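You operate a simulated robot arm through the tools that you are given. There is no shell and no other tool.

The job below is to be done with a simulated robot arm. You get a single attempt, and the scene is never put back.

Task
Brush all three heaps of crumbs into the blue dustpan.
Fine: with the round wooden brush, along the tiles, none astray, jam spot not smeared; brush back on its tile, dustpan stays. Set down upright: round wooden brush.

It is judged by the outcome, as a careful person would: the job done as asked, and still so three seconds after it is handed in. It fails if anything else is knocked over, pushed out of place, dropped, spilled or broken.

Robot
A 6-joint arm with a two-finger parallel gripper, fixed in place. Base frame: the origin is at the foot of the arm, x ahead of it, y to its left, z up; the work surface is at about z = 0.9. Readings come in m, degrees, newtons and seconds.
With the tool pointing down near the work surface it reaches from about 0.48 to 0.88 m from the base axis. Its first joint turns from -115.0 to 115.0 degrees. Payload 4.2 kg.
The tool frame sits at the grasp point between the pads (the TCP): z along the fingers, y along the line on which they close. The tips reach 0.023 m beyond it. The gripper opens to 0.094 m. The fingers are 0.038 m wide and 0.01 m thick; the gripper's body (0.054 by 0.096 m) begins 0.039 m behind the TCP.
Orientation is that of the tool frame in the base frame, as a unit quaternion [x, y, z, w]. With the fingers straight down and closing along the base's y, the tool's x points along the base's -x, its y along +y and its z along -z.

Tools
- The arm moves only by the tool drive_tool. Its argument "rows" is a list of rows, each a list of 7 numbers: the shift along the tool's x, y, z in units of 250 mm (1.0 is 250 mm), then the turn, a rotation vector about the tool's x, y, z in units of 120 degrees (1.0 is 120 degrees), then the closure in counts, from 0 (fully open) to 255 (shut). In form: [[tx, ty, tz, ax, ay, az, grip], ...]. A call has 1 to 20 rows; each row is the pose to reach, as a shift and turn from the pose commanded when the call began, along the tool's axes at that moment. A call with a number of a shift or a turn outside -1 to 1 is refused whole. A row lasts 0.2 s, in which the tool goes at most 0.05 m and 8.6 degrees; a call with a longer step from one row to the next is refused whole, and so is a gripper value outside its range. A pose out of reach is approached as far as the arm can. The call stops where the force on the tool passes 40 N (or 10 N more than at its start, if that is more) or the arm is blocked; 0.2 s more then pass. Each finger travels about 0.108 m/s and halts on what it meets, pressing with about 45 N; the grip force reading is that of the motor and also rises with nothing between the fingers. The clock runs only during rows and for 0.2 s after the last one: add rows that repeat a pose to give the fingers time. It gives the time, the measured TCP pose, the force on the tool (base axes), the opening and the grip force at its end, in the units of the frame above (readings bear some noise), with the torque about the TCP (base axes, N m) and any sound that the robot's microphone picked up.
- Cameras (640 x 400 px; columns grow to the right, rows downward): "scene" is fixed at [0.2203, -0.6499, 1.6781]; the picture's right is [0.82, -0.58, 0.00], its down [-0.36, -0.51, -0.79] and it looks along [0.45, 0.64, -0.62] (base axes); focal length 367 px, centre (320, 200). "wrist" rides on the gripper at [0.086, 0.016, -0.074] in the tool frame; the picture's right is [-0.18, 0.98, 0.00], its down [-0.58, -0.11, -0.81] and it looks along [-0.79, -0.15, 0.59] (tool axes); focal length 243 px, centre (320, 200). There is no depth. A picture from a camera that has moved, and an enlarged one, comes with that camera's place and axes in the base frame and with its lens.
- grab_frame(camera): a new picture of that camera. No time passes.
- move_column(by): slides the trunk up (or, below 0, down) by that many m; the arm rides with it, the base frame stays. It gives what a move gives, with no picture.
- inspect(camera, box): a new picture of the part [left, top, right, bottom] of that camera's present view, enlarged. No time passes.
- sign_off(): hands the job in; it is judged then, once.

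Places have to be worked out from the pictures, the camera data and where the tool is seen. Open the gripper and draw the arm clear of the work before you hand the job in, unless the task says otherwise.

The tools are called as name(argument=value, ...) on one line, values as JSON. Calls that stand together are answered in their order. drive_tool: Moves the arm, as the interface text tells. Its arguments: {"type":"object","properties":{"rows":{"type":"array"}},"required":["rows"]} The other tools are called the same way: move_column (by) slides the trunk up or down; grab_frame (camera) takes a picture; inspect (camera, box) takes an enlarged picture of a part of a camera's view; sign_off () hands the job in.

At the start:

```text
time: 0.0
ee_pos: [0.5022, 0.004, 1.2321]
ee_rot: [0.0, 1.0, 0.0, 0.0]
force: [-0.5, 0.3, -0.6]
torque: [0.0, -0.03, -0.01]
grip_width: 0.0938
gripper_force: 0.0
trunk travel left (down, up): [-0.8, 0.19]
```

scene: 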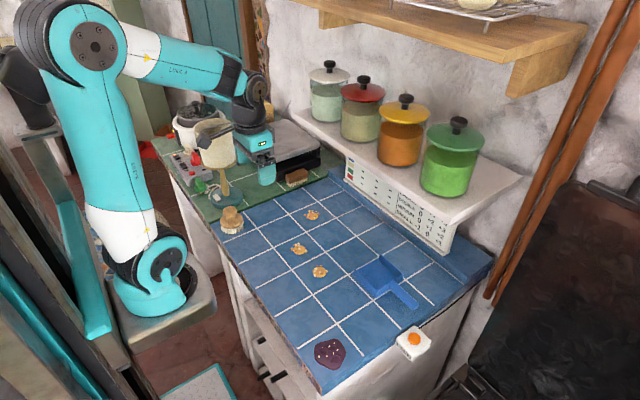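
wrist: 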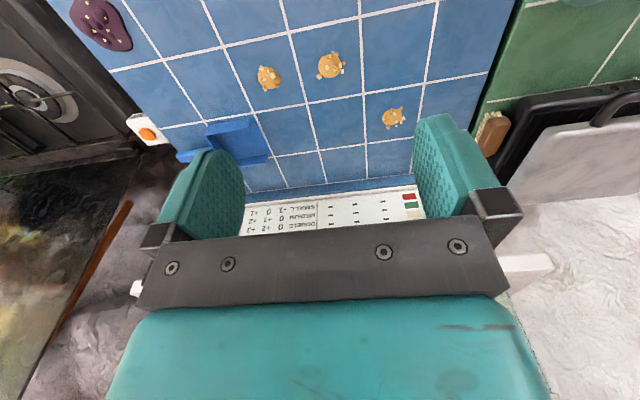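

I start by looking closer at the work area to locate the brush, crumbs, dustpan and jam spot.

inspect(camera="scene", box=[200, 160, 360, 260])

inspect(camera="scene", box=[280, 230, 480, 380])

inspect(camera="wrist", box=[60, 0, 540, 220])

```text
4.00 times, centred on (280, 210) of scene
camera zoom: at [0.2203, -0.6499, 1.6781], right [0.82, -0.58, 0.0], down [-0.36, -0.51, -0.79], along [0.45, 0.64, -0.62], focal length 1468 px, centre (480, 160)
```

zoom: 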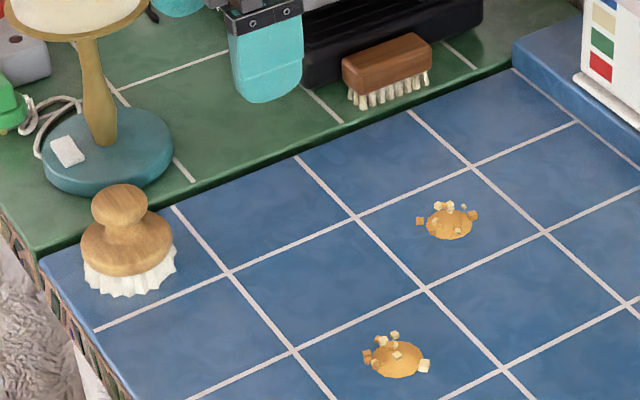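

```text
2.67 times, centred on (380, 305) of scene
camera zoom: at [0.2203, -0.6499, 1.6781], right [0.82, -0.58, 0.0], down [-0.36, -0.51, -0.79], along [0.45, 0.64, -0.62], focal length 978 px, centre (160, -80)
```

zoom: 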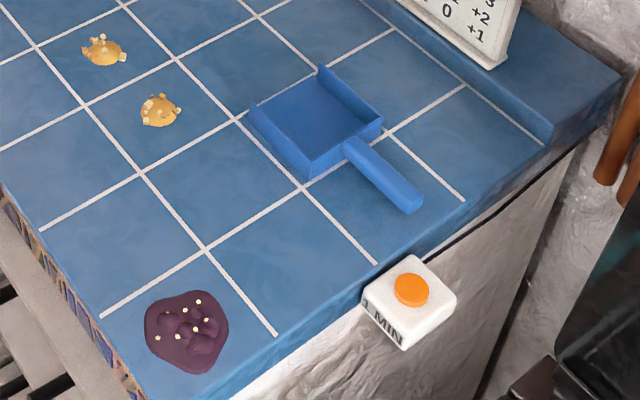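

```text
1.33 times, centred on (300, 110) of wrist
camera zoom: at [0.4167, 0.0196, 1.3069], right [0.18, 0.98, 0.0], down [0.58, -0.11, 0.81], along [0.79, -0.15, -0.59], focal length 324 px, centre (347, 320)
```

zoom: 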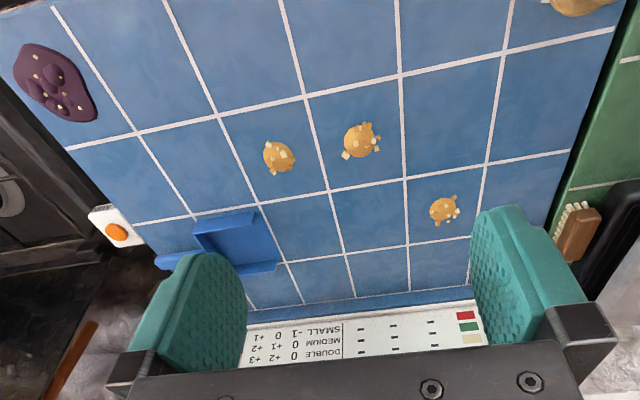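

The crumbs come out at about A (0.72, 0.10), B (0.60, 0.00) and C (0.60, -0.106). The pan mouth faces +y near y = -0.157, with x from 0.68 to 0.775. The brush is near (0.48, 0.197), and I'll check it and the tall item beside it more closely before moving.

inspect(camera="scene", box=[150, 80, 310, 250])

inspect(camera="scene", box=[210, 195, 260, 245])

inspect(camera="scene", box=[345, 240, 435, 320])

```text
2.35 times, centred on (230, 165) of scene
camera zoom: at [0.2203, -0.6499, 1.6781], right [0.82, -0.58, 0.0], down [-0.36, -0.51, -0.79], along [0.45, 0.64, -0.62], focal length 863 px, centre (532, 282)
```

zoom: 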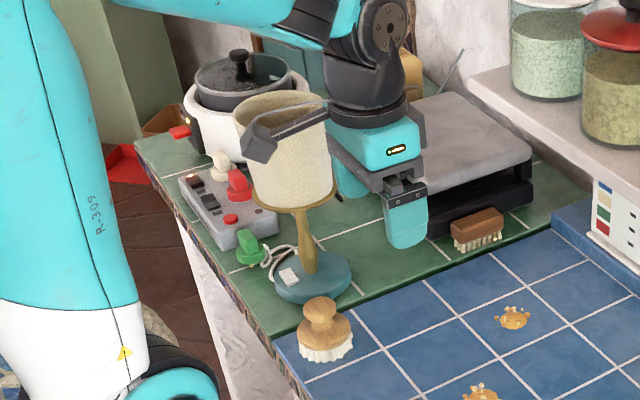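

```text
8.00 times, centred on (235, 220) of scene
camera zoom: at [0.2203, -0.6499, 1.6781], right [0.82, -0.58, 0.0], down [-0.36, -0.51, -0.79], along [0.45, 0.64, -0.62], focal length 2936 px, centre (1000, 40)
```

zoom: 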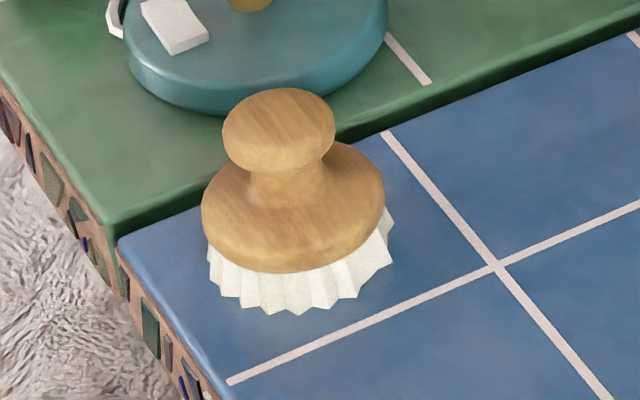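

```text
5.00 times, centred on (390, 280) of scene
camera zoom: at [0.2203, -0.6499, 1.6781], right [0.82, -0.58, 0.0], down [-0.36, -0.51, -0.79], along [0.45, 0.64, -0.62], focal length 1835 px, centre (-30, -200)
```

zoom: 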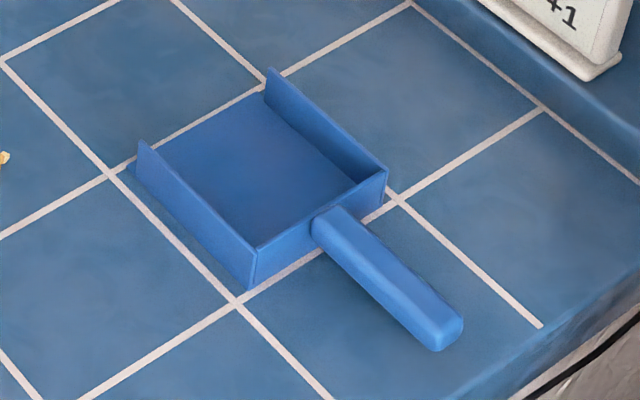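

The brush works out to be centred at about (0.485, 0.201), with its knob centre near z 0.96 and about 42 mm across. The lamp shade beside it starts at about y 0.278, so a straight-down grip closing along y clears it. I move above the brush first and stop at z ≈ 1.08 to check.

drive_tool(rows=[[0.01, 0.1, 0, 0, 0, 0, 0], [0.02, 0.22, 0, 0, 0, 0, 0], [0.03, 0.36, 0, 0, 0, 0, 0], [0.045, 0.5, 0, 0, 0, 0, 0], [0.055, 0.63, 0, 0, 0, 0, 0], [0.065, 0.74, 0, 0, 0, 0, 0], [0.068, 0.788, 0.05, 0, 0, 0, 0], [0.068, 0.788, 0.15, 0, 0, 0, 0], [0.068, 0.788, 0.28, 0, 0, 0, 0], [0.068, 0.788, 0.42, 0, 0, 0, 0], [0.068, 0.788, 0.54, 0, 0, 0, 0], [0.068, 0.788, 0.6, 0, 0, 0, 0], [0.068, 0.788, 0.608, 0, 0, 0, 0]])

grab_frame(camera="wrist")

inspect(camera="scene", box=[170, 100, 300, 250])

```text
time: 2.8
ee_pos: [0.4869, 0.1995, 1.0803]
ee_rot: [-0.001, 1.0, 0.0, 0.001]
force: [0.2, -0.4, 0.6]
torque: [0.04, -0.03, -0.01]
grip_width: 0.0939
gripper_force: 0.1
trunk travel left (down, up): [-0.8, 0.19]
```

```text
taken
camera wrist: at [0.4, 0.216, 1.1553], right [0.18, 0.98, 0.0], down [0.58, -0.11, 0.81], along [0.79, -0.15, -0.59], focal length 243 px, centre (320, 200)
```

wrist: 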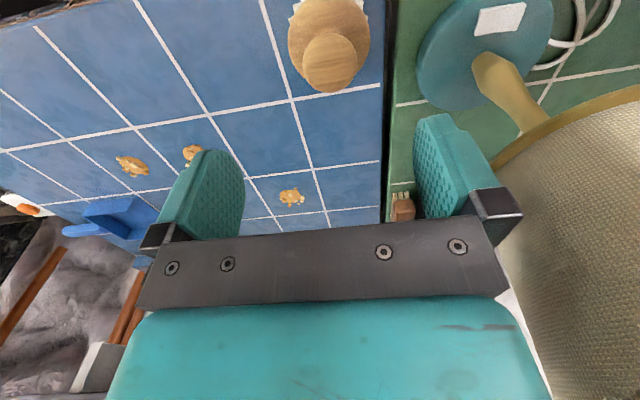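

```text
2.67 times, centred on (235, 175) of scene
camera zoom: at [0.2203, -0.6499, 1.6781], right [0.82, -0.58, 0.0], down [-0.36, -0.51, -0.79], along [0.45, 0.64, -0.62], focal length 978 px, centre (547, 267)
```

zoom: 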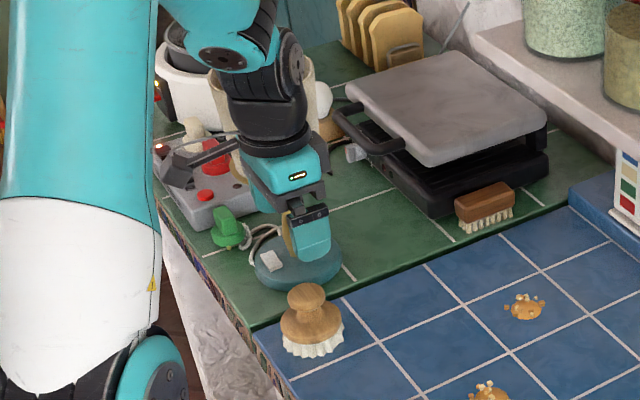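

The wrist view puts the brush axis at about (0.488, 0.2065), a few mm left of the tool, with the lamp base edge clear at y ≈ 0.28. I narrow the fingers a little, shift 7 mm in y and descend to z ≈ 0.964.

drive_tool(rows=[[-0.004, 0.028, 0.0, 0, 0, 0, 50], [-0.004, 0.028, 0.06, 0, 0, 0, 50], [-0.004, 0.028, 0.14, 0, 0, 0, 50], [-0.004, 0.028, 0.22, 0, 0, 0, 50], [-0.004, 0.028, 0.3, 0, 0, 0, 50], [-0.004, 0.028, 0.37, 0, 0, 0, 50], [-0.004, 0.028, 0.42, 0, 0, 0, 50], [-0.004, 0.028, 0.45, 0, 0, 0, 50], [-0.004, 0.028, 0.465, 0, 0, 0, 50]])

grab_frame(camera="wrist")

inspect(camera="scene", box=[205, 170, 275, 250])

```text
time: 4.8
ee_pos: [0.4858, 0.2103, 0.9623]
ee_rot: [-0.001, 1.0, 0.0, 0.0]
force: [0.3, 0.2, 0.3]
torque: [0.01, 0.01, 0.01]
grip_width: 0.0755
gripper_force: 0.1
trunk travel left (down, up): [-0.8, 0.19]
```

```text
taken
camera wrist: at [0.4002, 0.2244, 1.0387], right [0.18, 0.98, 0.0], down [0.58, -0.11, 0.81], along [0.79, -0.15, -0.59], focal length 243 px, centre (320, 200)
```

wrist: 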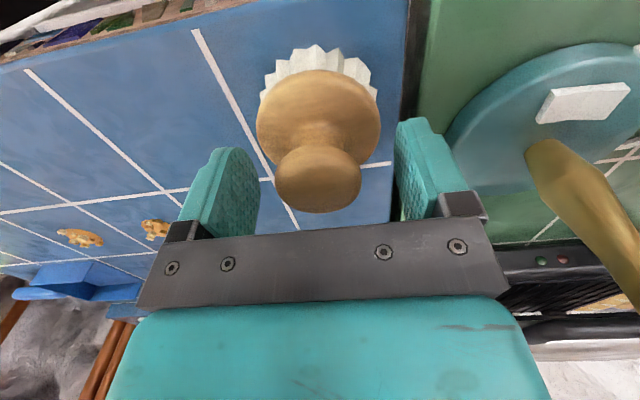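

```text
5.00 times, centred on (240, 210) of scene
camera zoom: at [0.2203, -0.6499, 1.6781], right [0.82, -0.58, 0.0], down [-0.36, -0.51, -0.79], along [0.45, 0.64, -0.62], focal length 1835 px, centre (720, 150)
```

zoom: 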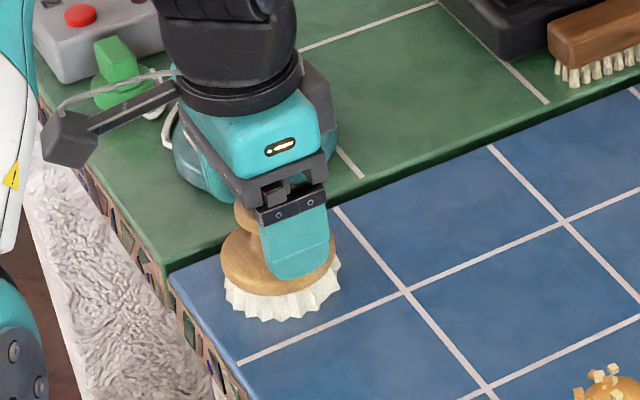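

The knob is centred between the fingers (at (318, 180) against an expected (320, 182)) and the tips sit just above the wooden disc. I close the grip on it.

drive_tool(rows=[[0, 0, 0, 0, 0, 0, 110], [0, 0, 0, 0, 0, 0, 140], [0, 0, 0, 0, 0, 0, 170], [0, 0, 0, 0, 0, 0, 255], [0, 0, 0, 0, 0, 0, 255], [0, 0, 0, 0, 0, 0, 255]])

grab_frame(camera="wrist")

inspect(camera="scene", box=[205, 170, 275, 250])

```text
time: 6.2
ee_pos: [0.4865, 0.2088, 0.9637]
ee_rot: [-0.001, 1.0, 0.0, -0.001]
force: [-0.1, 0.2, -0.5]
torque: [0.01, 0.03, -0.01]
grip_width: 0.0411
gripper_force: 45.6
trunk travel left (down, up): [-0.8, 0.19]
```

```text
taken
camera wrist: at [0.4002, 0.2243, 1.0388], right [0.18, 0.98, 0.0], down [0.58, -0.11, 0.81], along [0.79, -0.15, -0.59], focal length 243 px, centre (320, 200)
```

wrist: 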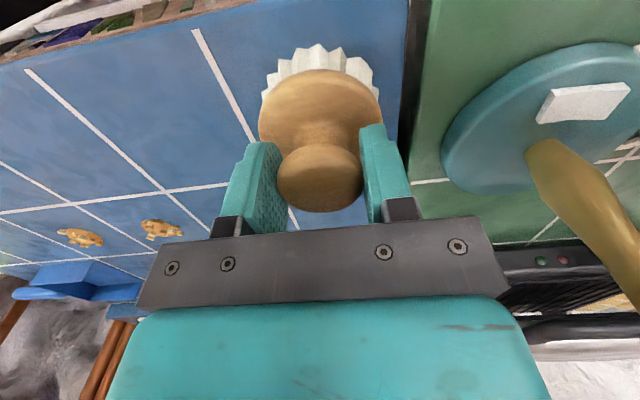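

```text
5.00 times, centred on (240, 210) of scene
camera zoom: at [0.2203, -0.6499, 1.6781], right [0.82, -0.58, 0.0], down [-0.36, -0.51, -0.79], along [0.45, 0.64, -0.62], focal length 1835 px, centre (720, 150)
```

zoom: 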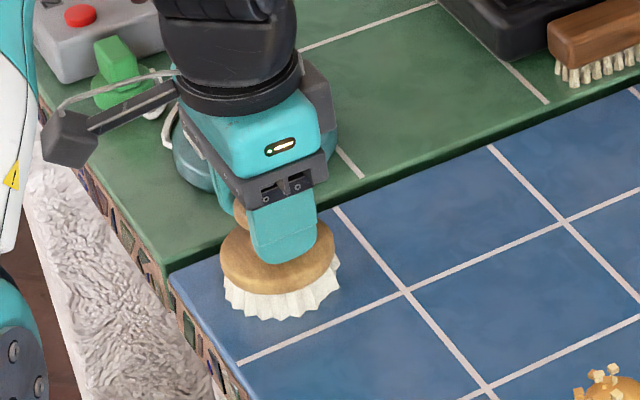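

The grip is firm (41 mm opening, 45 N) and the brush has not moved. I'll use TCP (0.486, 0.208, 0.9645) as the pose to return to. I lift it 30 mm and check that it hangs straight.

drive_tool(rows=[[0, 0, -0.02, 0, 0, 0, 255], [0, 0, -0.05, 0, 0, 0, 255], [0, 0, -0.09, 0, 0, 0, 255], [0, 0, -0.12, 0, 0, 0, 255], [0, 0, -0.12, 0, 0, 0, 255]])

inspect(camera="scene", box=[205, 150, 285, 250])

inspect(camera="wrist", box=[0, 0, 420, 300])

```text
time: 7.4
ee_pos: [0.4863, 0.2083, 0.9931]
ee_rot: [0.0, 1.0, 0.001, 0.0]
force: [0.3, 0.1, -0.3]
torque: [0.01, 0.0, 0.0]
grip_width: 0.0408
gripper_force: 44.6
trunk travel left (down, up): [-0.8, 0.19]
```

```text
4.00 times, centred on (245, 200) of scene
camera zoom: at [0.2203, -0.6499, 1.6781], right [0.82, -0.58, 0.0], down [-0.36, -0.51, -0.79], along [0.45, 0.64, -0.62], focal length 1468 px, centre (620, 200)
```

zoom: 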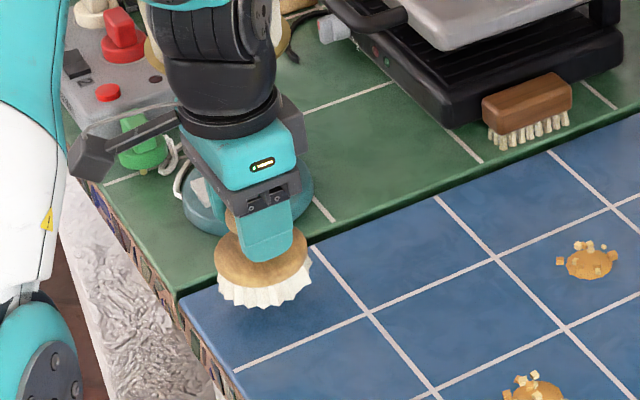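

```text
1.33 times, centred on (210, 150) of wrist
camera zoom: at [0.4006, 0.2239, 1.0679], right [0.18, 0.98, 0.0], down [0.58, -0.11, 0.81], along [0.79, -0.15, -0.59], focal length 324 px, centre (467, 267)
```

zoom: 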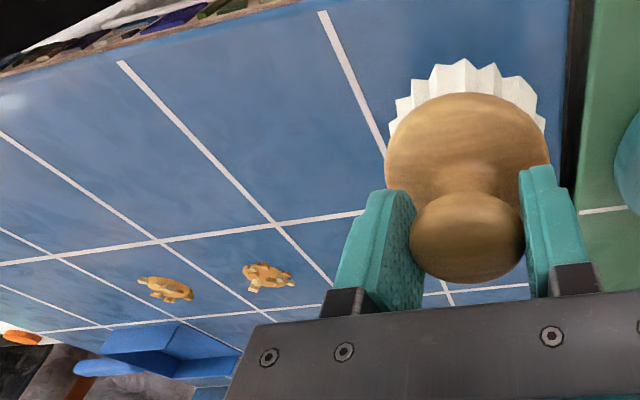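

The brush came up straight and steady. Before sweeping, I look at each crumb heap up close.

inspect(camera="scene", box=[294, 200, 334, 225])

inspect(camera="scene", box=[280, 235, 340, 285])

```text
16.00 times, centred on (314, 212) of scene
camera zoom: at [0.2203, -0.6499, 1.6781], right [0.82, -0.58, 0.0], down [-0.36, -0.51, -0.79], along [0.45, 0.64, -0.62], focal length 5871 px, centre (416, 0)
```

zoom: 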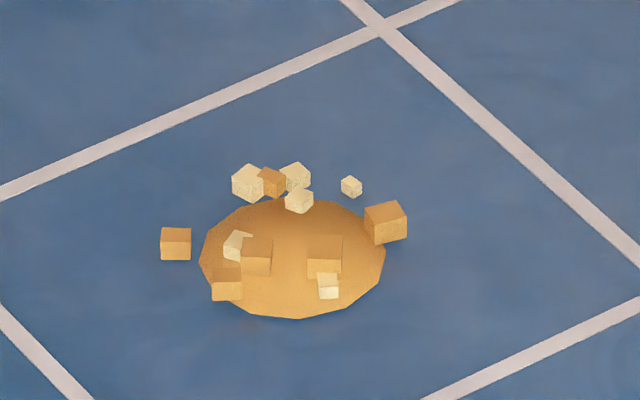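

```text
8.00 times, centred on (310, 260) of scene
camera zoom: at [0.2203, -0.6499, 1.6781], right [0.82, -0.58, 0.0], down [-0.36, -0.51, -0.79], along [0.45, 0.64, -0.62], focal length 2936 px, centre (400, -280)
```

zoom: 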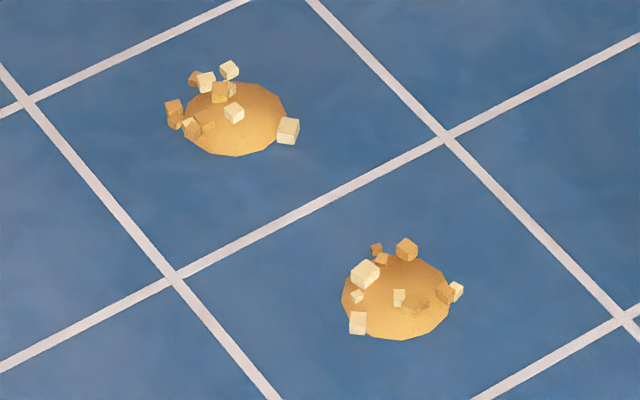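

Each heap looks like a low disc-shaped mound about 37 mm across. A is at about (0.720, 0.103), and the pan spans x 0.668–0.770 with its mouth at y ≈ -0.158. I carry the raised brush to the +y side of heap A, in line with the pan's centre.

drive_tool(rows=[[-0.06, -0.01, 0, 0, 0, 0, 255], [-0.16, -0.025, 0, 0, 0, 0, 255], [-0.28, -0.045, 0, 0, 0, 0, 255], [-0.4, -0.065, 0, 0, 0, 0, 255], [-0.52, -0.085, 0, 0, 0, 0, 255], [-0.64, -0.105, 0, 0, 0, 0, 255], [-0.76, -0.12, 0, 0, 0, 0, 255], [-0.86, -0.135, 0, 0, 0, 0, 255], [-0.92, -0.145, 0, 0, 0, 0, 255], [-0.936, -0.15, 0, 0, 0, 0, 255], [-0.936, -0.15, 0, 0, 0, 0, 255]])

grab_frame(camera="wrist")

inspect(camera="scene", box=[250, 130, 410, 240])

```text
time: 9.8
ee_pos: [0.7125, 0.172, 0.9946]
ee_rot: [-0.004, 1.0, -0.003, -0.002]
force: [0.8, 0.3, -0.1]
torque: [0.06, -0.01, 0.0]
grip_width: 0.0407
gripper_force: 45.1
trunk travel left (down, up): [-0.8, 0.19]
```

```text
taken
camera wrist: at [0.6269, 0.1868, 1.0695], right [0.18, 0.98, 0.0], down [0.59, -0.1, 0.8], along [0.79, -0.14, -0.6], focal length 243 px, centre (320, 200)
```

wrist: 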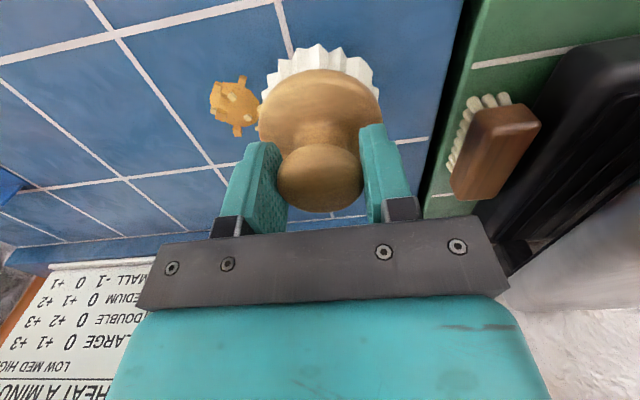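

```text
3.64 times, centred on (330, 185) of scene
camera zoom: at [0.2203, -0.6499, 1.6781], right [0.82, -0.58, 0.0], down [-0.36, -0.51, -0.79], along [0.45, 0.64, -0.62], focal length 1334 px, centre (284, 254)
```

zoom: 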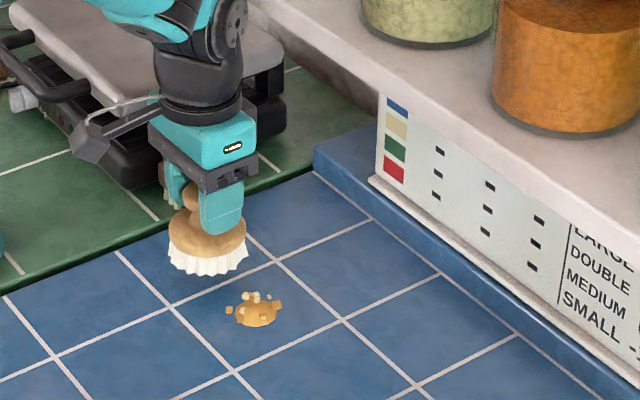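

The measured pose lags the command a few mm in x, so I hold still for a moment to let the arm settle and re-measure.

drive_tool(rows=[[0, 0, 0, 0, 0, 0, 255], [0, 0, 0, 0, 0, 0, 255], [0, 0, 0, 0, 0, 0, 255]])

inspect(camera="wrist", box=[180, 40, 400, 180])

```text
time: 10.6
ee_pos: [0.7127, 0.1722, 0.9936]
ee_rot: [-0.002, 1.0, -0.003, -0.002]
force: [0.6, 0.6, -1.1]
torque: [0.01, 0.01, 0.0]
grip_width: 0.0408
gripper_force: 44.7
trunk travel left (down, up): [-0.8, 0.19]
```

```text
2.86 times, centred on (290, 110) of wrist
camera zoom: at [0.627, 0.1869, 1.0694], right [0.18, 0.98, -0.01], down [0.59, -0.1, 0.8], along [0.79, -0.15, -0.59], focal length 693 px, centre (406, 457)
```

zoom: 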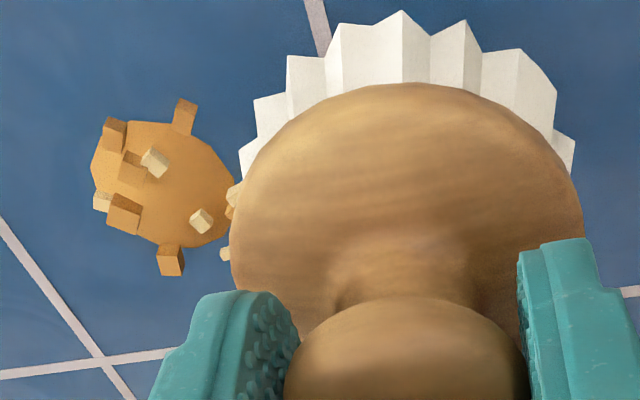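

The tool settles at about (0.713, 0.171, 0.995), and heap A reads (0.718, 0.102). I shift +5 mm in x to line up and lower the brush to just above the tile, about 0.7 mm clear.

drive_tool(rows=[[-0.02, 0, 0.02, 0, 0, 0, 255], [-0.02, 0, 0.05, 0, 0, 0, 255], [-0.02, 0, 0.08, 0, 0, 0, 255], [-0.02, 0, 0.105, 0, 0, 0, 255], [-0.02, 0, 0.118, 0, 0, 0, 255], [-0.02, 0, 0.12, 0, 0, 0, 255], [-0.02, 0, 0.12, 0, 0, 0, 255]])

grab_frame(camera="wrist")

inspect(camera="scene", box=[270, 170, 350, 230])

```text
time: 12.2
ee_pos: [0.7268, 0.1692, 0.9639]
ee_rot: [0.001, 1.0, 0.0, 0.0]
force: [0.0, -1.1, 0.0]
torque: [0.03, 0.02, 0.0]
grip_width: 0.0405
gripper_force: 44.9
trunk travel left (down, up): [-0.8, 0.19]
```

```text
taken
camera wrist: at [0.6405, 0.1854, 1.039], right [0.19, 0.98, 0.0], down [0.58, -0.11, 0.81], along [0.79, -0.15, -0.59], focal length 243 px, centre (320, 200)
```

wrist: 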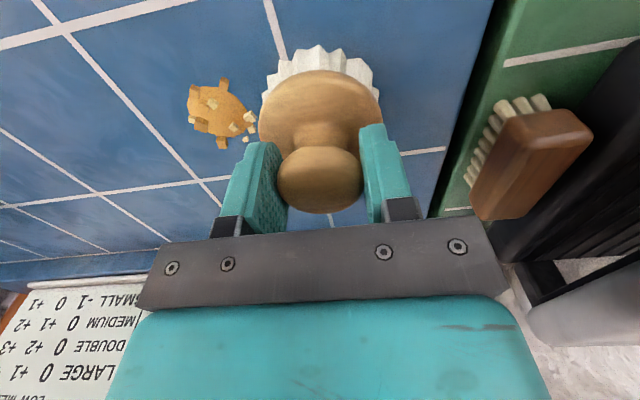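

```text
6.67 times, centred on (310, 200) of scene
camera zoom: at [0.2203, -0.6499, 1.6781], right [0.82, -0.58, 0.0], down [-0.36, -0.51, -0.79], along [0.45, 0.64, -0.62], focal length 2446 px, centre (387, 200)
```

zoom: 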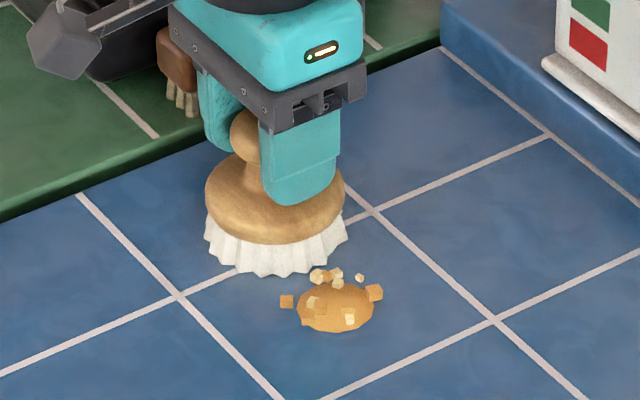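

The tool actually reached x = 0.7265, so the earlier reading was lag. Heap A again reads (0.718, 0.103), so I move -8.5 mm in x and check.

drive_tool(rows=[[0.015, 0, 0, 0, 0, 0, 255], [0.03, 0, 0, 0, 0, 0, 255], [0.034, 0, 0, 0, 0, 0, 255], [0.034, 0, 0, 0, 0, 0, 255]])

inspect(camera="wrist", box=[160, 40, 400, 180])

```text
time: 13.2
ee_pos: [0.7186, 0.1721, 0.9641]
ee_rot: [0.0, 1.0, 0.0, 0.0]
force: [0.0, -1.1, 0.4]
torque: [-0.01, 0.02, -0.01]
grip_width: 0.0408
gripper_force: 45.0
trunk travel left (down, up): [-0.8, 0.19]
```

```text
2.67 times, centred on (280, 110) of wrist
camera zoom: at [0.6314, 0.1864, 1.0392], right [0.18, 0.98, 0.0], down [0.58, -0.11, 0.81], along [0.79, -0.15, -0.59], focal length 647 px, centre (427, 440)
```

zoom: 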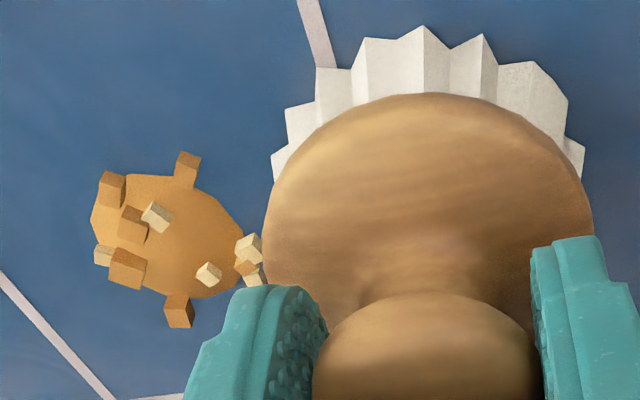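

The brush is at (0.7174, 0.170), aligned with heap A to within about 2 mm. I sweep the first 5 cm slowly toward -y and look at how the heap responds.

drive_tool(rows=[[0, -0.02, 0, 0, 0, 0, 255], [0, -0.045, 0, 0, 0, 0, 255], [0, -0.07, 0, 0, 0, 0, 255], [0, -0.095, 0, 0, 0, 0, 255], [0, -0.12, 0, 0, 0, 0, 255], [0, -0.145, 0, 0, 0, 0, 255], [0, -0.17, 0, 0, 0, 0, 255], [0, -0.19, 0, 0, 0, 0, 255], [0, -0.2, 0, 0, 0, 0, 255]])

inspect(camera="wrist", box=[160, 40, 400, 180])

inspect(camera="scene", box=[280, 180, 380, 250])

```text
time: 15.2
ee_pos: [0.7171, 0.1208, 0.9639]
ee_rot: [0.0, 1.0, 0.0, 0.0]
force: [0.1, 1.0, -0.9]
torque: [0.04, 0.02, 0.03]
grip_width: 0.0406
gripper_force: 45.1
trunk travel left (down, up): [-0.8, 0.19]
```

```text
2.67 times, centred on (280, 110) of wrist
camera zoom: at [0.6315, 0.1359, 1.0384], right [0.18, 0.98, 0.0], down [0.58, -0.11, 0.81], along [0.79, -0.15, -0.59], focal length 647 px, centre (427, 440)
```

zoom: 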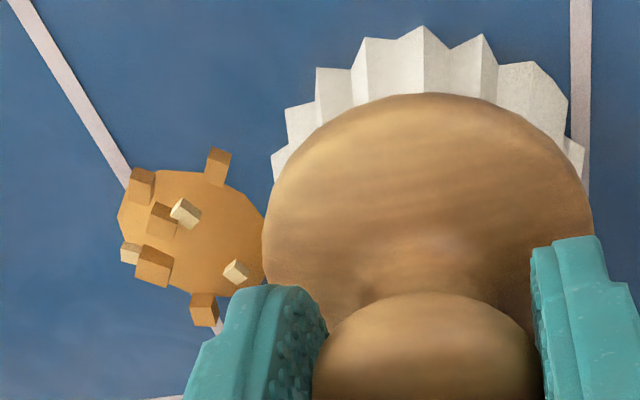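

```text
5.71 times, centred on (330, 215) of scene
camera zoom: at [0.2203, -0.6499, 1.6781], right [0.82, -0.58, 0.0], down [-0.36, -0.51, -0.79], along [0.45, 0.64, -0.62], focal length 2097 px, centre (263, 114)
```

zoom: 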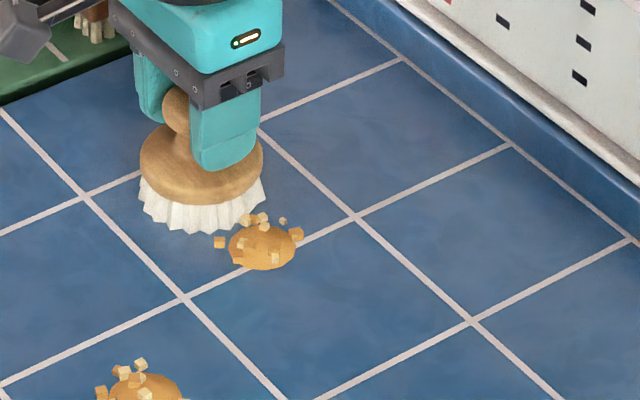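

The heap moved as one piece, straight ahead of the brush (heap about (0.719, 0.060), brush y 0.120), with no sideways drift. I continue another 5 cm.

drive_tool(rows=[[0, -0.02, 0, 0, 0, 0, 255], [0, -0.045, 0, 0, 0, 0, 255], [0, -0.07, 0, 0, 0, 0, 255], [0, -0.095, 0, 0, 0, 0, 255], [0, -0.12, 0, 0, 0, 0, 255], [0, -0.145, 0, 0, 0, 0, 255], [0, -0.17, 0, 0, 0, 0, 255], [0, -0.19, 0, 0, 0, 0, 255], [0, -0.2, 0, 0, 0, 0, 255]])

inspect(camera="wrist", box=[160, 40, 400, 180])

inspect(camera="scene", box=[280, 190, 380, 260])

```text
time: 17.2
ee_pos: [0.7168, 0.0721, 0.9634]
ee_rot: [0.0, 1.0, 0.0, 0.0]
force: [-0.7, -0.3, -0.8]
torque: [-0.02, -0.01, -0.01]
grip_width: 0.0409
gripper_force: 44.8
trunk travel left (down, up): [-0.8, 0.19]
```

```text
2.67 times, centred on (280, 110) of wrist
camera zoom: at [0.6308, 0.0861, 1.0384], right [0.18, 0.98, 0.0], down [0.58, -0.11, 0.81], along [0.79, -0.15, -0.59], focal length 647 px, centre (427, 440)
```

zoom: 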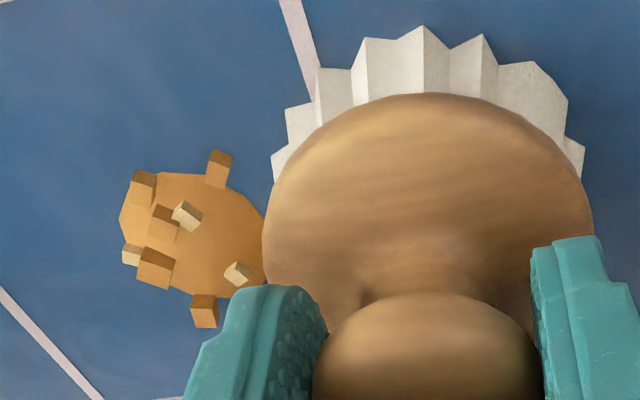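

```text
5.71 times, centred on (330, 225) of scene
camera zoom: at [0.2203, -0.6499, 1.6781], right [0.82, -0.58, 0.0], down [-0.36, -0.51, -0.79], along [0.45, 0.64, -0.62], focal length 2097 px, centre (263, 57)
```

zoom: 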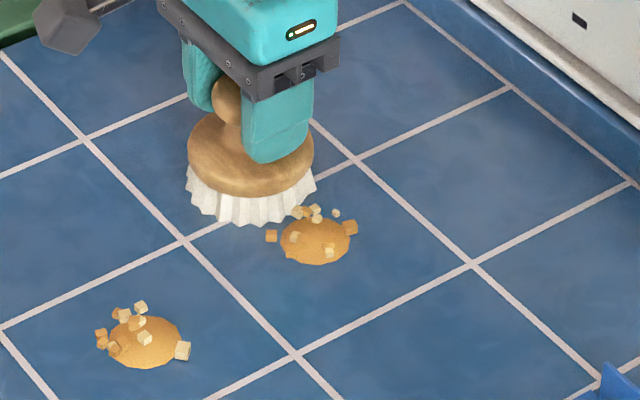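

The heap stays centred in front of the brush. I continue with 6 cm more along the same line.

drive_tool(rows=[[0, -0.02, 0, 0, 0, 0, 255], [0, -0.045, 0, 0, 0, 0, 255], [0, -0.07, 0, 0, 0, 0, 255], [0, -0.095, 0, 0, 0, 0, 255], [0, -0.12, 0, 0, 0, 0, 255], [0, -0.145, 0, 0, 0, 0, 255], [0, -0.17, 0, 0, 0, 0, 255], [0, -0.195, 0, 0, 0, 0, 255], [0, -0.22, 0, 0, 0, 0, 255], [0, -0.235, 0, 0, 0, 0, 255], [0, -0.24, 0, 0, 0, 0, 255]])

inspect(camera="wrist", box=[100, 40, 400, 220])

inspect(camera="scene", box=[310, 200, 430, 320])

```text
time: 19.6
ee_pos: [0.7176, 0.0094, 0.9631]
ee_rot: [0.001, 1.0, -0.001, 0.0]
force: [0.6, -1.1, 0.1]
torque: [0.0, 0.01, 0.03]
grip_width: 0.0408
gripper_force: 45.3
trunk travel left (down, up): [-0.8, 0.19]
```

```text
2.13 times, centred on (250, 130) of wrist
camera zoom: at [0.6317, 0.0254, 1.0383], right [0.18, 0.98, 0.0], down [0.58, -0.11, 0.81], along [0.79, -0.15, -0.59], focal length 518 px, centre (469, 349)
```

zoom: 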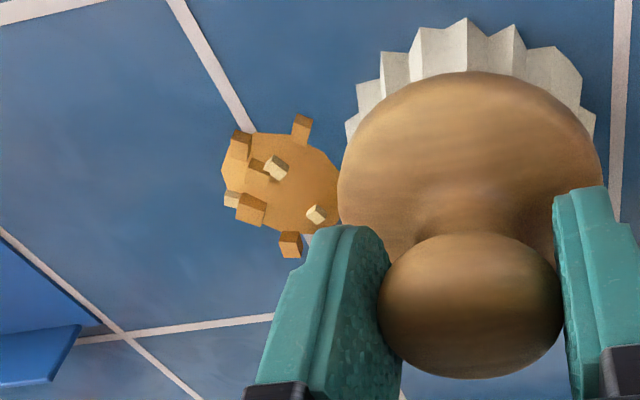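

```text
3.33 times, centred on (370, 260) of scene
camera zoom: at [0.2203, -0.6499, 1.6781], right [0.82, -0.58, 0.0], down [-0.36, -0.51, -0.79], along [0.45, 0.64, -0.62], focal length 1223 px, centre (153, 0)
```

zoom: 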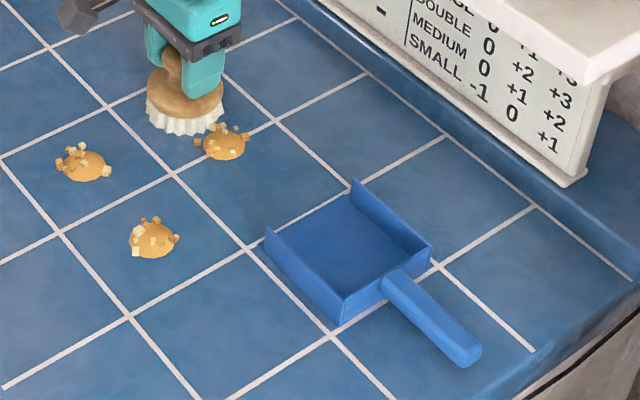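

The heap is still centred (0.719, -0.051), and the pan mouth is confirmed at y ≈ -0.157. I continue 5 cm.

drive_tool(rows=[[0, -0.02, 0, 0, 0, 0, 255], [0, -0.045, 0, 0, 0, 0, 255], [0, -0.07, 0, 0, 0, 0, 255], [0, -0.095, 0, 0, 0, 0, 255], [0, -0.12, 0, 0, 0, 0, 255], [0, -0.145, 0, 0, 0, 0, 255], [0, -0.17, 0, 0, 0, 0, 255], [0, -0.19, 0, 0, 0, 0, 255], [0, -0.2, 0, 0, 0, 0, 255]])

inspect(camera="wrist", box=[100, 40, 400, 220])

inspect(camera="scene", box=[310, 220, 430, 310])

```text
time: 21.6
ee_pos: [0.7175, -0.0392, 0.9644]
ee_rot: [-0.001, 1.0, 0.0, -0.001]
force: [-0.7, 0.2, -0.5]
torque: [0.02, 0.02, 0.01]
grip_width: 0.0404
gripper_force: 44.4
trunk travel left (down, up): [-0.8, 0.19]
```

```text
2.13 times, centred on (250, 130) of wrist
camera zoom: at [0.6316, -0.0245, 1.039], right [0.18, 0.98, 0.0], down [0.58, -0.11, 0.81], along [0.79, -0.15, -0.59], focal length 518 px, centre (469, 349)
```

zoom: 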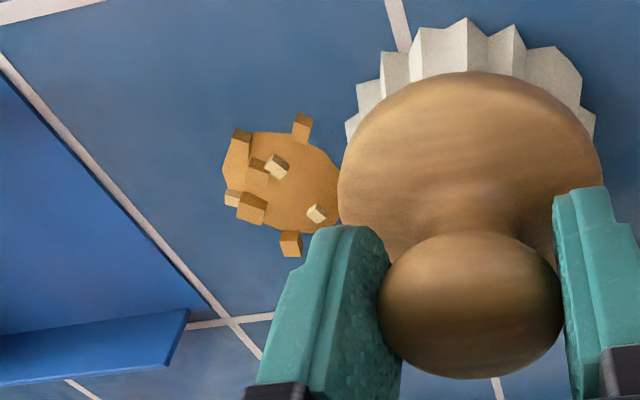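

```text
4.44 times, centred on (370, 265) of scene
camera zoom: at [0.2203, -0.6499, 1.6781], right [0.82, -0.58, 0.0], down [-0.36, -0.51, -0.79], along [0.45, 0.64, -0.62], focal length 1631 px, centre (98, -89)
```

zoom: 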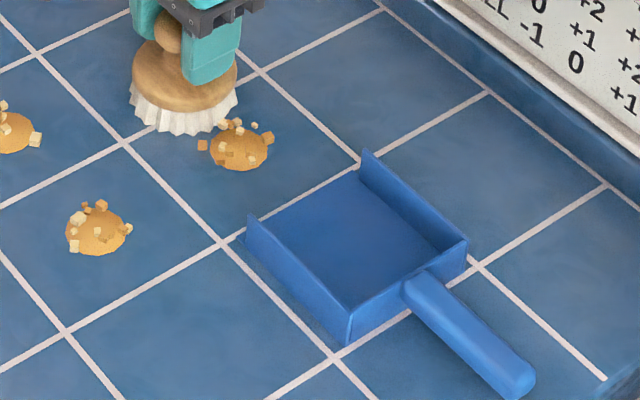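

All is stable: heap at y ≈ -0.101 and the pan mouth edge at y ≈ -0.159. I advance 3.4 cm to bring the heap right up to the lip.

drive_tool(rows=[[0, -0.02, 0, 0, 0, 0, 255], [0, -0.045, 0, 0, 0, 0, 255], [0, -0.07, 0, 0, 0, 0, 255], [0, -0.095, 0, 0, 0, 0, 255], [0, -0.115, 0, 0, 0, 0, 255], [0, -0.13, 0, 0, 0, 0, 255], [0, -0.136, 0, 0, 0, 0, 255]])

inspect(camera="wrist", box=[100, 40, 400, 220])

inspect(camera="scene", box=[330, 220, 430, 300])

```text
time: 23.2
ee_pos: [0.717, -0.0732, 0.9639]
ee_rot: [-0.001, 1.0, 0.0, 0.0]
force: [0.3, -0.3, -0.6]
torque: [0.01, 0.01, -0.01]
grip_width: 0.0407
gripper_force: 45.3
trunk travel left (down, up): [-0.8, 0.19]
```

```text
2.13 times, centred on (250, 130) of wrist
camera zoom: at [0.6312, -0.0583, 1.0396], right [0.18, 0.98, 0.0], down [0.58, -0.11, 0.81], along [0.79, -0.15, -0.59], focal length 518 px, centre (469, 349)
```

zoom: 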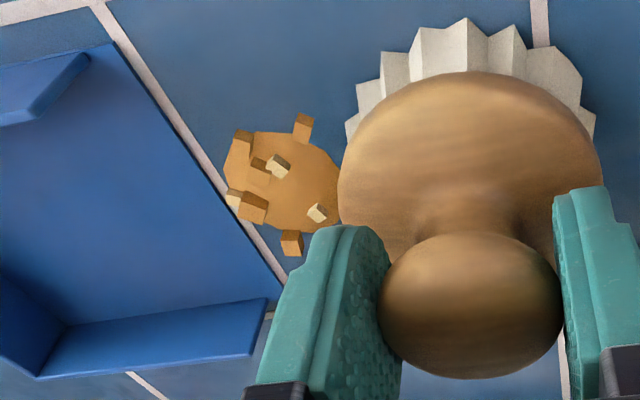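

```text
5.00 times, centred on (380, 260) of scene
camera zoom: at [0.2203, -0.6499, 1.6781], right [0.82, -0.58, 0.0], down [-0.36, -0.51, -0.79], along [0.45, 0.64, -0.62], focal length 1835 px, centre (20, -100)
```

zoom: 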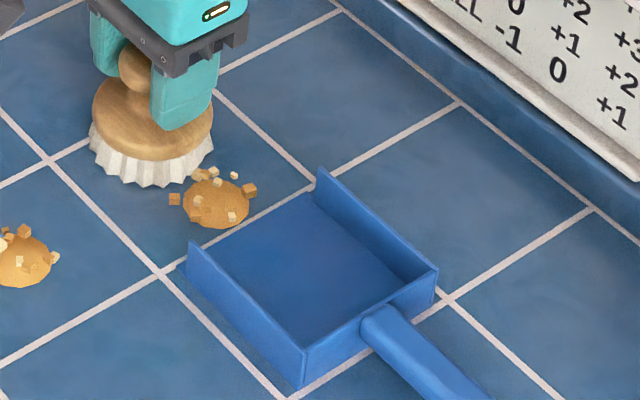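

The heap is right at the lip (centre about (0.719, -0.134)), and the pan floor spans x ≈ 0.674–0.772. I ease forward 2 cm, drifting +4 mm in x toward the pan's centreline, and watch for any pan movement.

drive_tool(rows=[[-0.004, -0.012, 0, 0, 0, 0, 255], [-0.008, -0.026, 0, 0, 0, 0, 255], [-0.011, -0.04, 0, 0, 0, 0, 255], [-0.013, -0.054, 0, 0, 0, 0, 255], [-0.015, -0.068, 0, 0, 0, 0, 255], [-0.016, -0.08, 0, 0, 0, 0, 255]])

inspect(camera="wrist", box=[100, 40, 400, 220])

inspect(camera="scene", box=[330, 220, 430, 300])

```text
time: 24.6
ee_pos: [0.7206, -0.0934, 0.9635]
ee_rot: [0.0, 1.0, 0.0, 0.0]
force: [0.2, 2.1, 6.3]
torque: [0.18, 0.17, -0.07]
grip_width: 0.0411
gripper_force: 45.0
trunk travel left (down, up): [-0.8, 0.19]
```

```text
2.13 times, centred on (250, 130) of wrist
camera zoom: at [0.6347, -0.078, 1.0383], right [0.18, 0.98, 0.0], down [0.58, -0.11, 0.81], along [0.79, -0.15, -0.59], focal length 518 px, centre (469, 349)
```

zoom: 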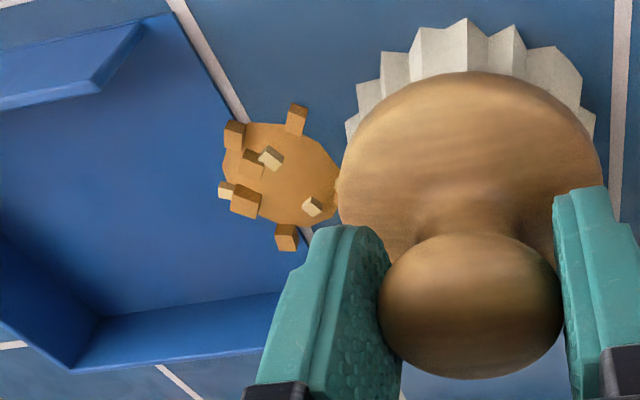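

```text
5.00 times, centred on (380, 260) of scene
camera zoom: at [0.2203, -0.6499, 1.6781], right [0.82, -0.58, 0.0], down [-0.36, -0.51, -0.79], along [0.45, 0.64, -0.62], focal length 1835 px, centre (20, -100)
```

zoom: 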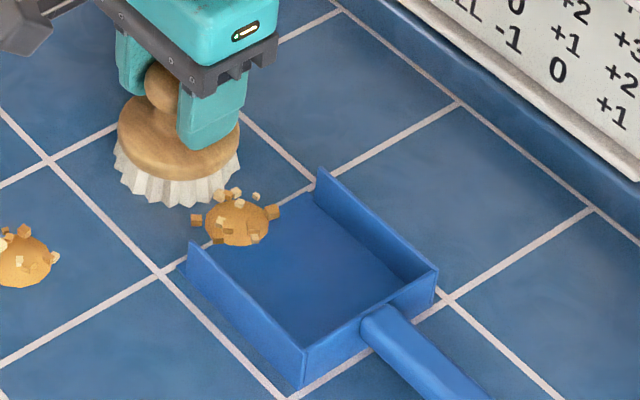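

The heap is riding up over the lip and the pan has not shifted; the force reading (6 N upward) suggests the bristles brush the tile slightly. I raise 1 mm and push on 2.6 cm, which keeps the bristles short of the lip.

drive_tool(rows=[[0, -0.004, -0.004, 0, 0, 0, 255], [-0.002, -0.018, -0.004, 0, 0, 0, 255], [-0.004, -0.032, -0.004, 0, 0, 0, 255], [-0.004, -0.046, -0.004, 0, 0, 0, 255], [-0.004, -0.06, -0.004, 0, 0, 0, 255], [-0.004, -0.074, -0.004, 0, 0, 0, 255], [-0.004, -0.088, -0.004, 0, 0, 0, 255], [-0.004, -0.1, -0.004, 0, 0, 0, 255], [-0.004, -0.104, -0.004, 0, 0, 0, 255]])

inspect(camera="wrist", box=[100, 40, 400, 220])

inspect(camera="scene", box=[330, 220, 430, 300])

```text
time: 26.6
ee_pos: [0.7217, -0.1198, 0.9655]
ee_rot: [0.0, 1.0, 0.001, 0.0]
force: [0.3, -0.2, -1.3]
torque: [0.0, -0.03, 0.01]
grip_width: 0.0406
gripper_force: 45.0
trunk travel left (down, up): [-0.8, 0.19]
```

```text
2.13 times, centred on (250, 130) of wrist
camera zoom: at [0.6363, -0.1042, 1.0395], right [0.18, 0.98, 0.0], down [0.58, -0.11, 0.81], along [0.79, -0.15, -0.59], focal length 518 px, centre (469, 349)
```

zoom: 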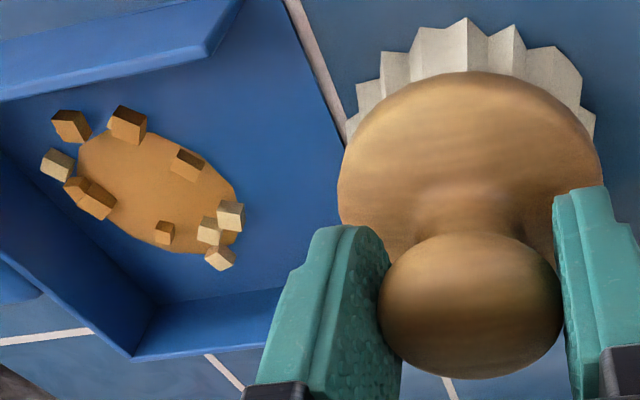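

```text
5.00 times, centred on (380, 260) of scene
camera zoom: at [0.2203, -0.6499, 1.6781], right [0.82, -0.58, 0.0], down [-0.36, -0.51, -0.79], along [0.45, 0.64, -0.62], focal length 1835 px, centre (20, -100)
```

zoom: 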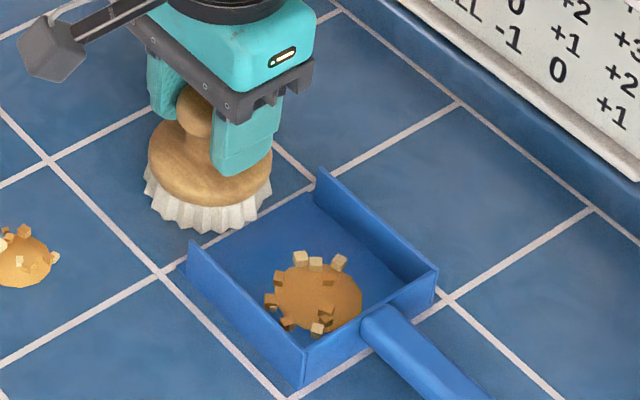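

Heap A slipped well into the pan, and the pan appears unmoved. I look closer to confirm how it lies.

inspect(camera="scene", box=[360, 250, 430, 300])

inspect(camera="wrist", box=[60, 40, 260, 220])

```text
8.00 times, centred on (395, 275) of scene
camera zoom: at [0.2203, -0.6499, 1.6781], right [0.82, -0.58, 0.0], down [-0.36, -0.51, -0.79], along [0.45, 0.64, -0.62], focal length 2936 px, centre (-280, -400)
```

zoom: 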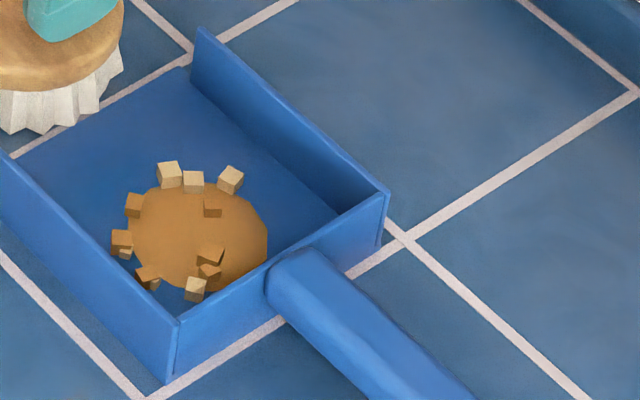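

```text
2.22 times, centred on (160, 130) of wrist
camera zoom: at [0.6363, -0.1042, 1.0395], right [0.18, 0.98, 0.0], down [0.58, -0.11, 0.81], along [0.79, -0.15, -0.59], focal length 539 px, centre (676, 356)
```

zoom: 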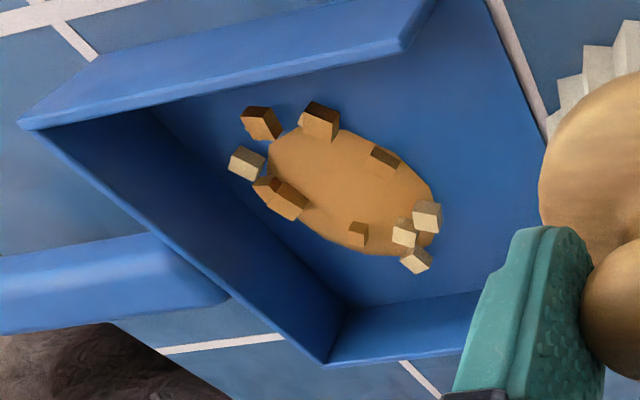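

Heap A lies flat inside the pan, and the pan has not moved. I lift the brush 40 mm and carry it over to the near (-x) side of heap B, at about (0.53, 0.0).

drive_tool(rows=[[0, 0, -0.05, 0, 0, 0, 255], [0, 0, -0.11, 0, 0, 0, 255], [0, 0.0, -0.16, 0, 0, 0, 255], [0.06, 0.04, -0.16, 0, 0, 0, 255], [0.16, 0.1, -0.16, 0, 0, 0, 255], [0.26, 0.16, -0.16, 0, 0, 0, 255], [0.36, 0.22, -0.16, 0, 0, 0, 255], [0.46, 0.29, -0.16, 0, 0, 0, 255], [0.56, 0.36, -0.16, 0, 0, 0, 255], [0.66, 0.42, -0.16, 0, 0, 0, 255], [0.73, 0.46, -0.16, 0, 0, 0, 255], [0.768, 0.476, -0.16, 0, 0, 0, 255], [0.768, 0.476, -0.16, 0, 0, 0, 255], [0.768, 0.476, -0.16, 0, 0, 0, 255]])

grab_frame(camera="wrist")

grab_frame(camera="scene")

```text
time: 29.6
ee_pos: [0.5308, 0.0004, 1.0043]
ee_rot: [0.0, 1.0, 0.0, 0.0]
force: [-0.1, 0.8, -0.6]
torque: [0.0, 0.02, -0.01]
grip_width: 0.0406
gripper_force: 44.6
trunk travel left (down, up): [-0.8, 0.19]
```

```text
taken
camera wrist: at [0.4449, 0.0145, 1.0796], right [0.18, 0.98, 0.0], down [0.58, -0.11, 0.81], along [0.79, -0.15, -0.59], focal length 243 px, centre (320, 200)
```

wrist: 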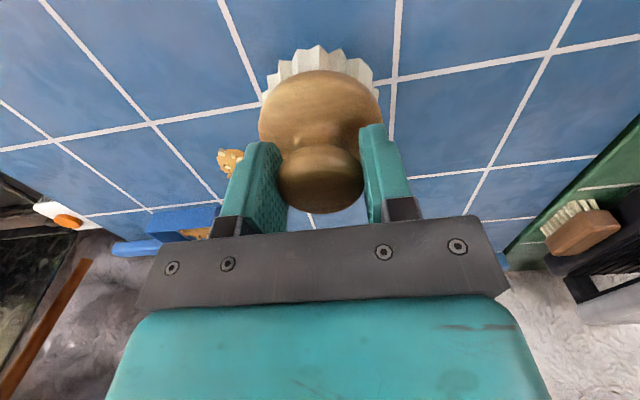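

```text
taken
```

scene: 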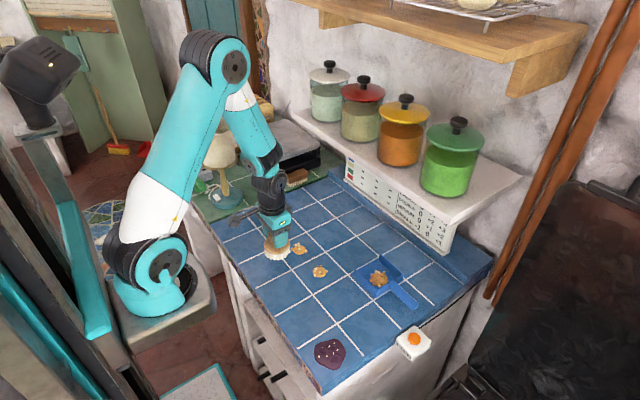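

The brush is at (0.531, -0.001), behind heap B. The wrist view is blocked in this direction, so I check alignment with the scene camera.

inspect(camera="scene", box=[255, 205, 335, 265])

inspect(camera="scene", box=[290, 235, 320, 260])

```text
6.67 times, centred on (295, 235) of scene
camera zoom: at [0.2203, -0.6499, 1.6781], right [0.82, -0.58, 0.0], down [-0.36, -0.51, -0.79], along [0.45, 0.64, -0.62], focal length 2446 px, centre (487, -33)
```

zoom: 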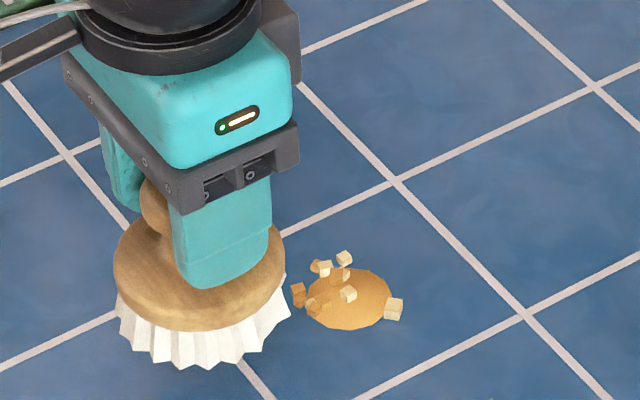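

```text
16.00 times, centred on (305, 248) of scene
camera zoom: at [0.2203, -0.6499, 1.6781], right [0.82, -0.58, 0.0], down [-0.36, -0.51, -0.79], along [0.45, 0.64, -0.62], focal length 5871 px, centre (560, -560)
```

zoom: 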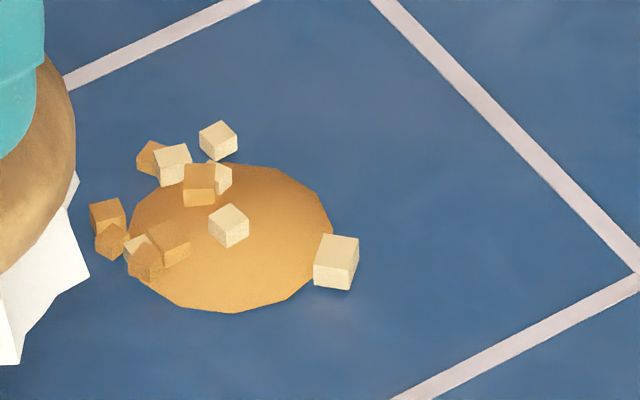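

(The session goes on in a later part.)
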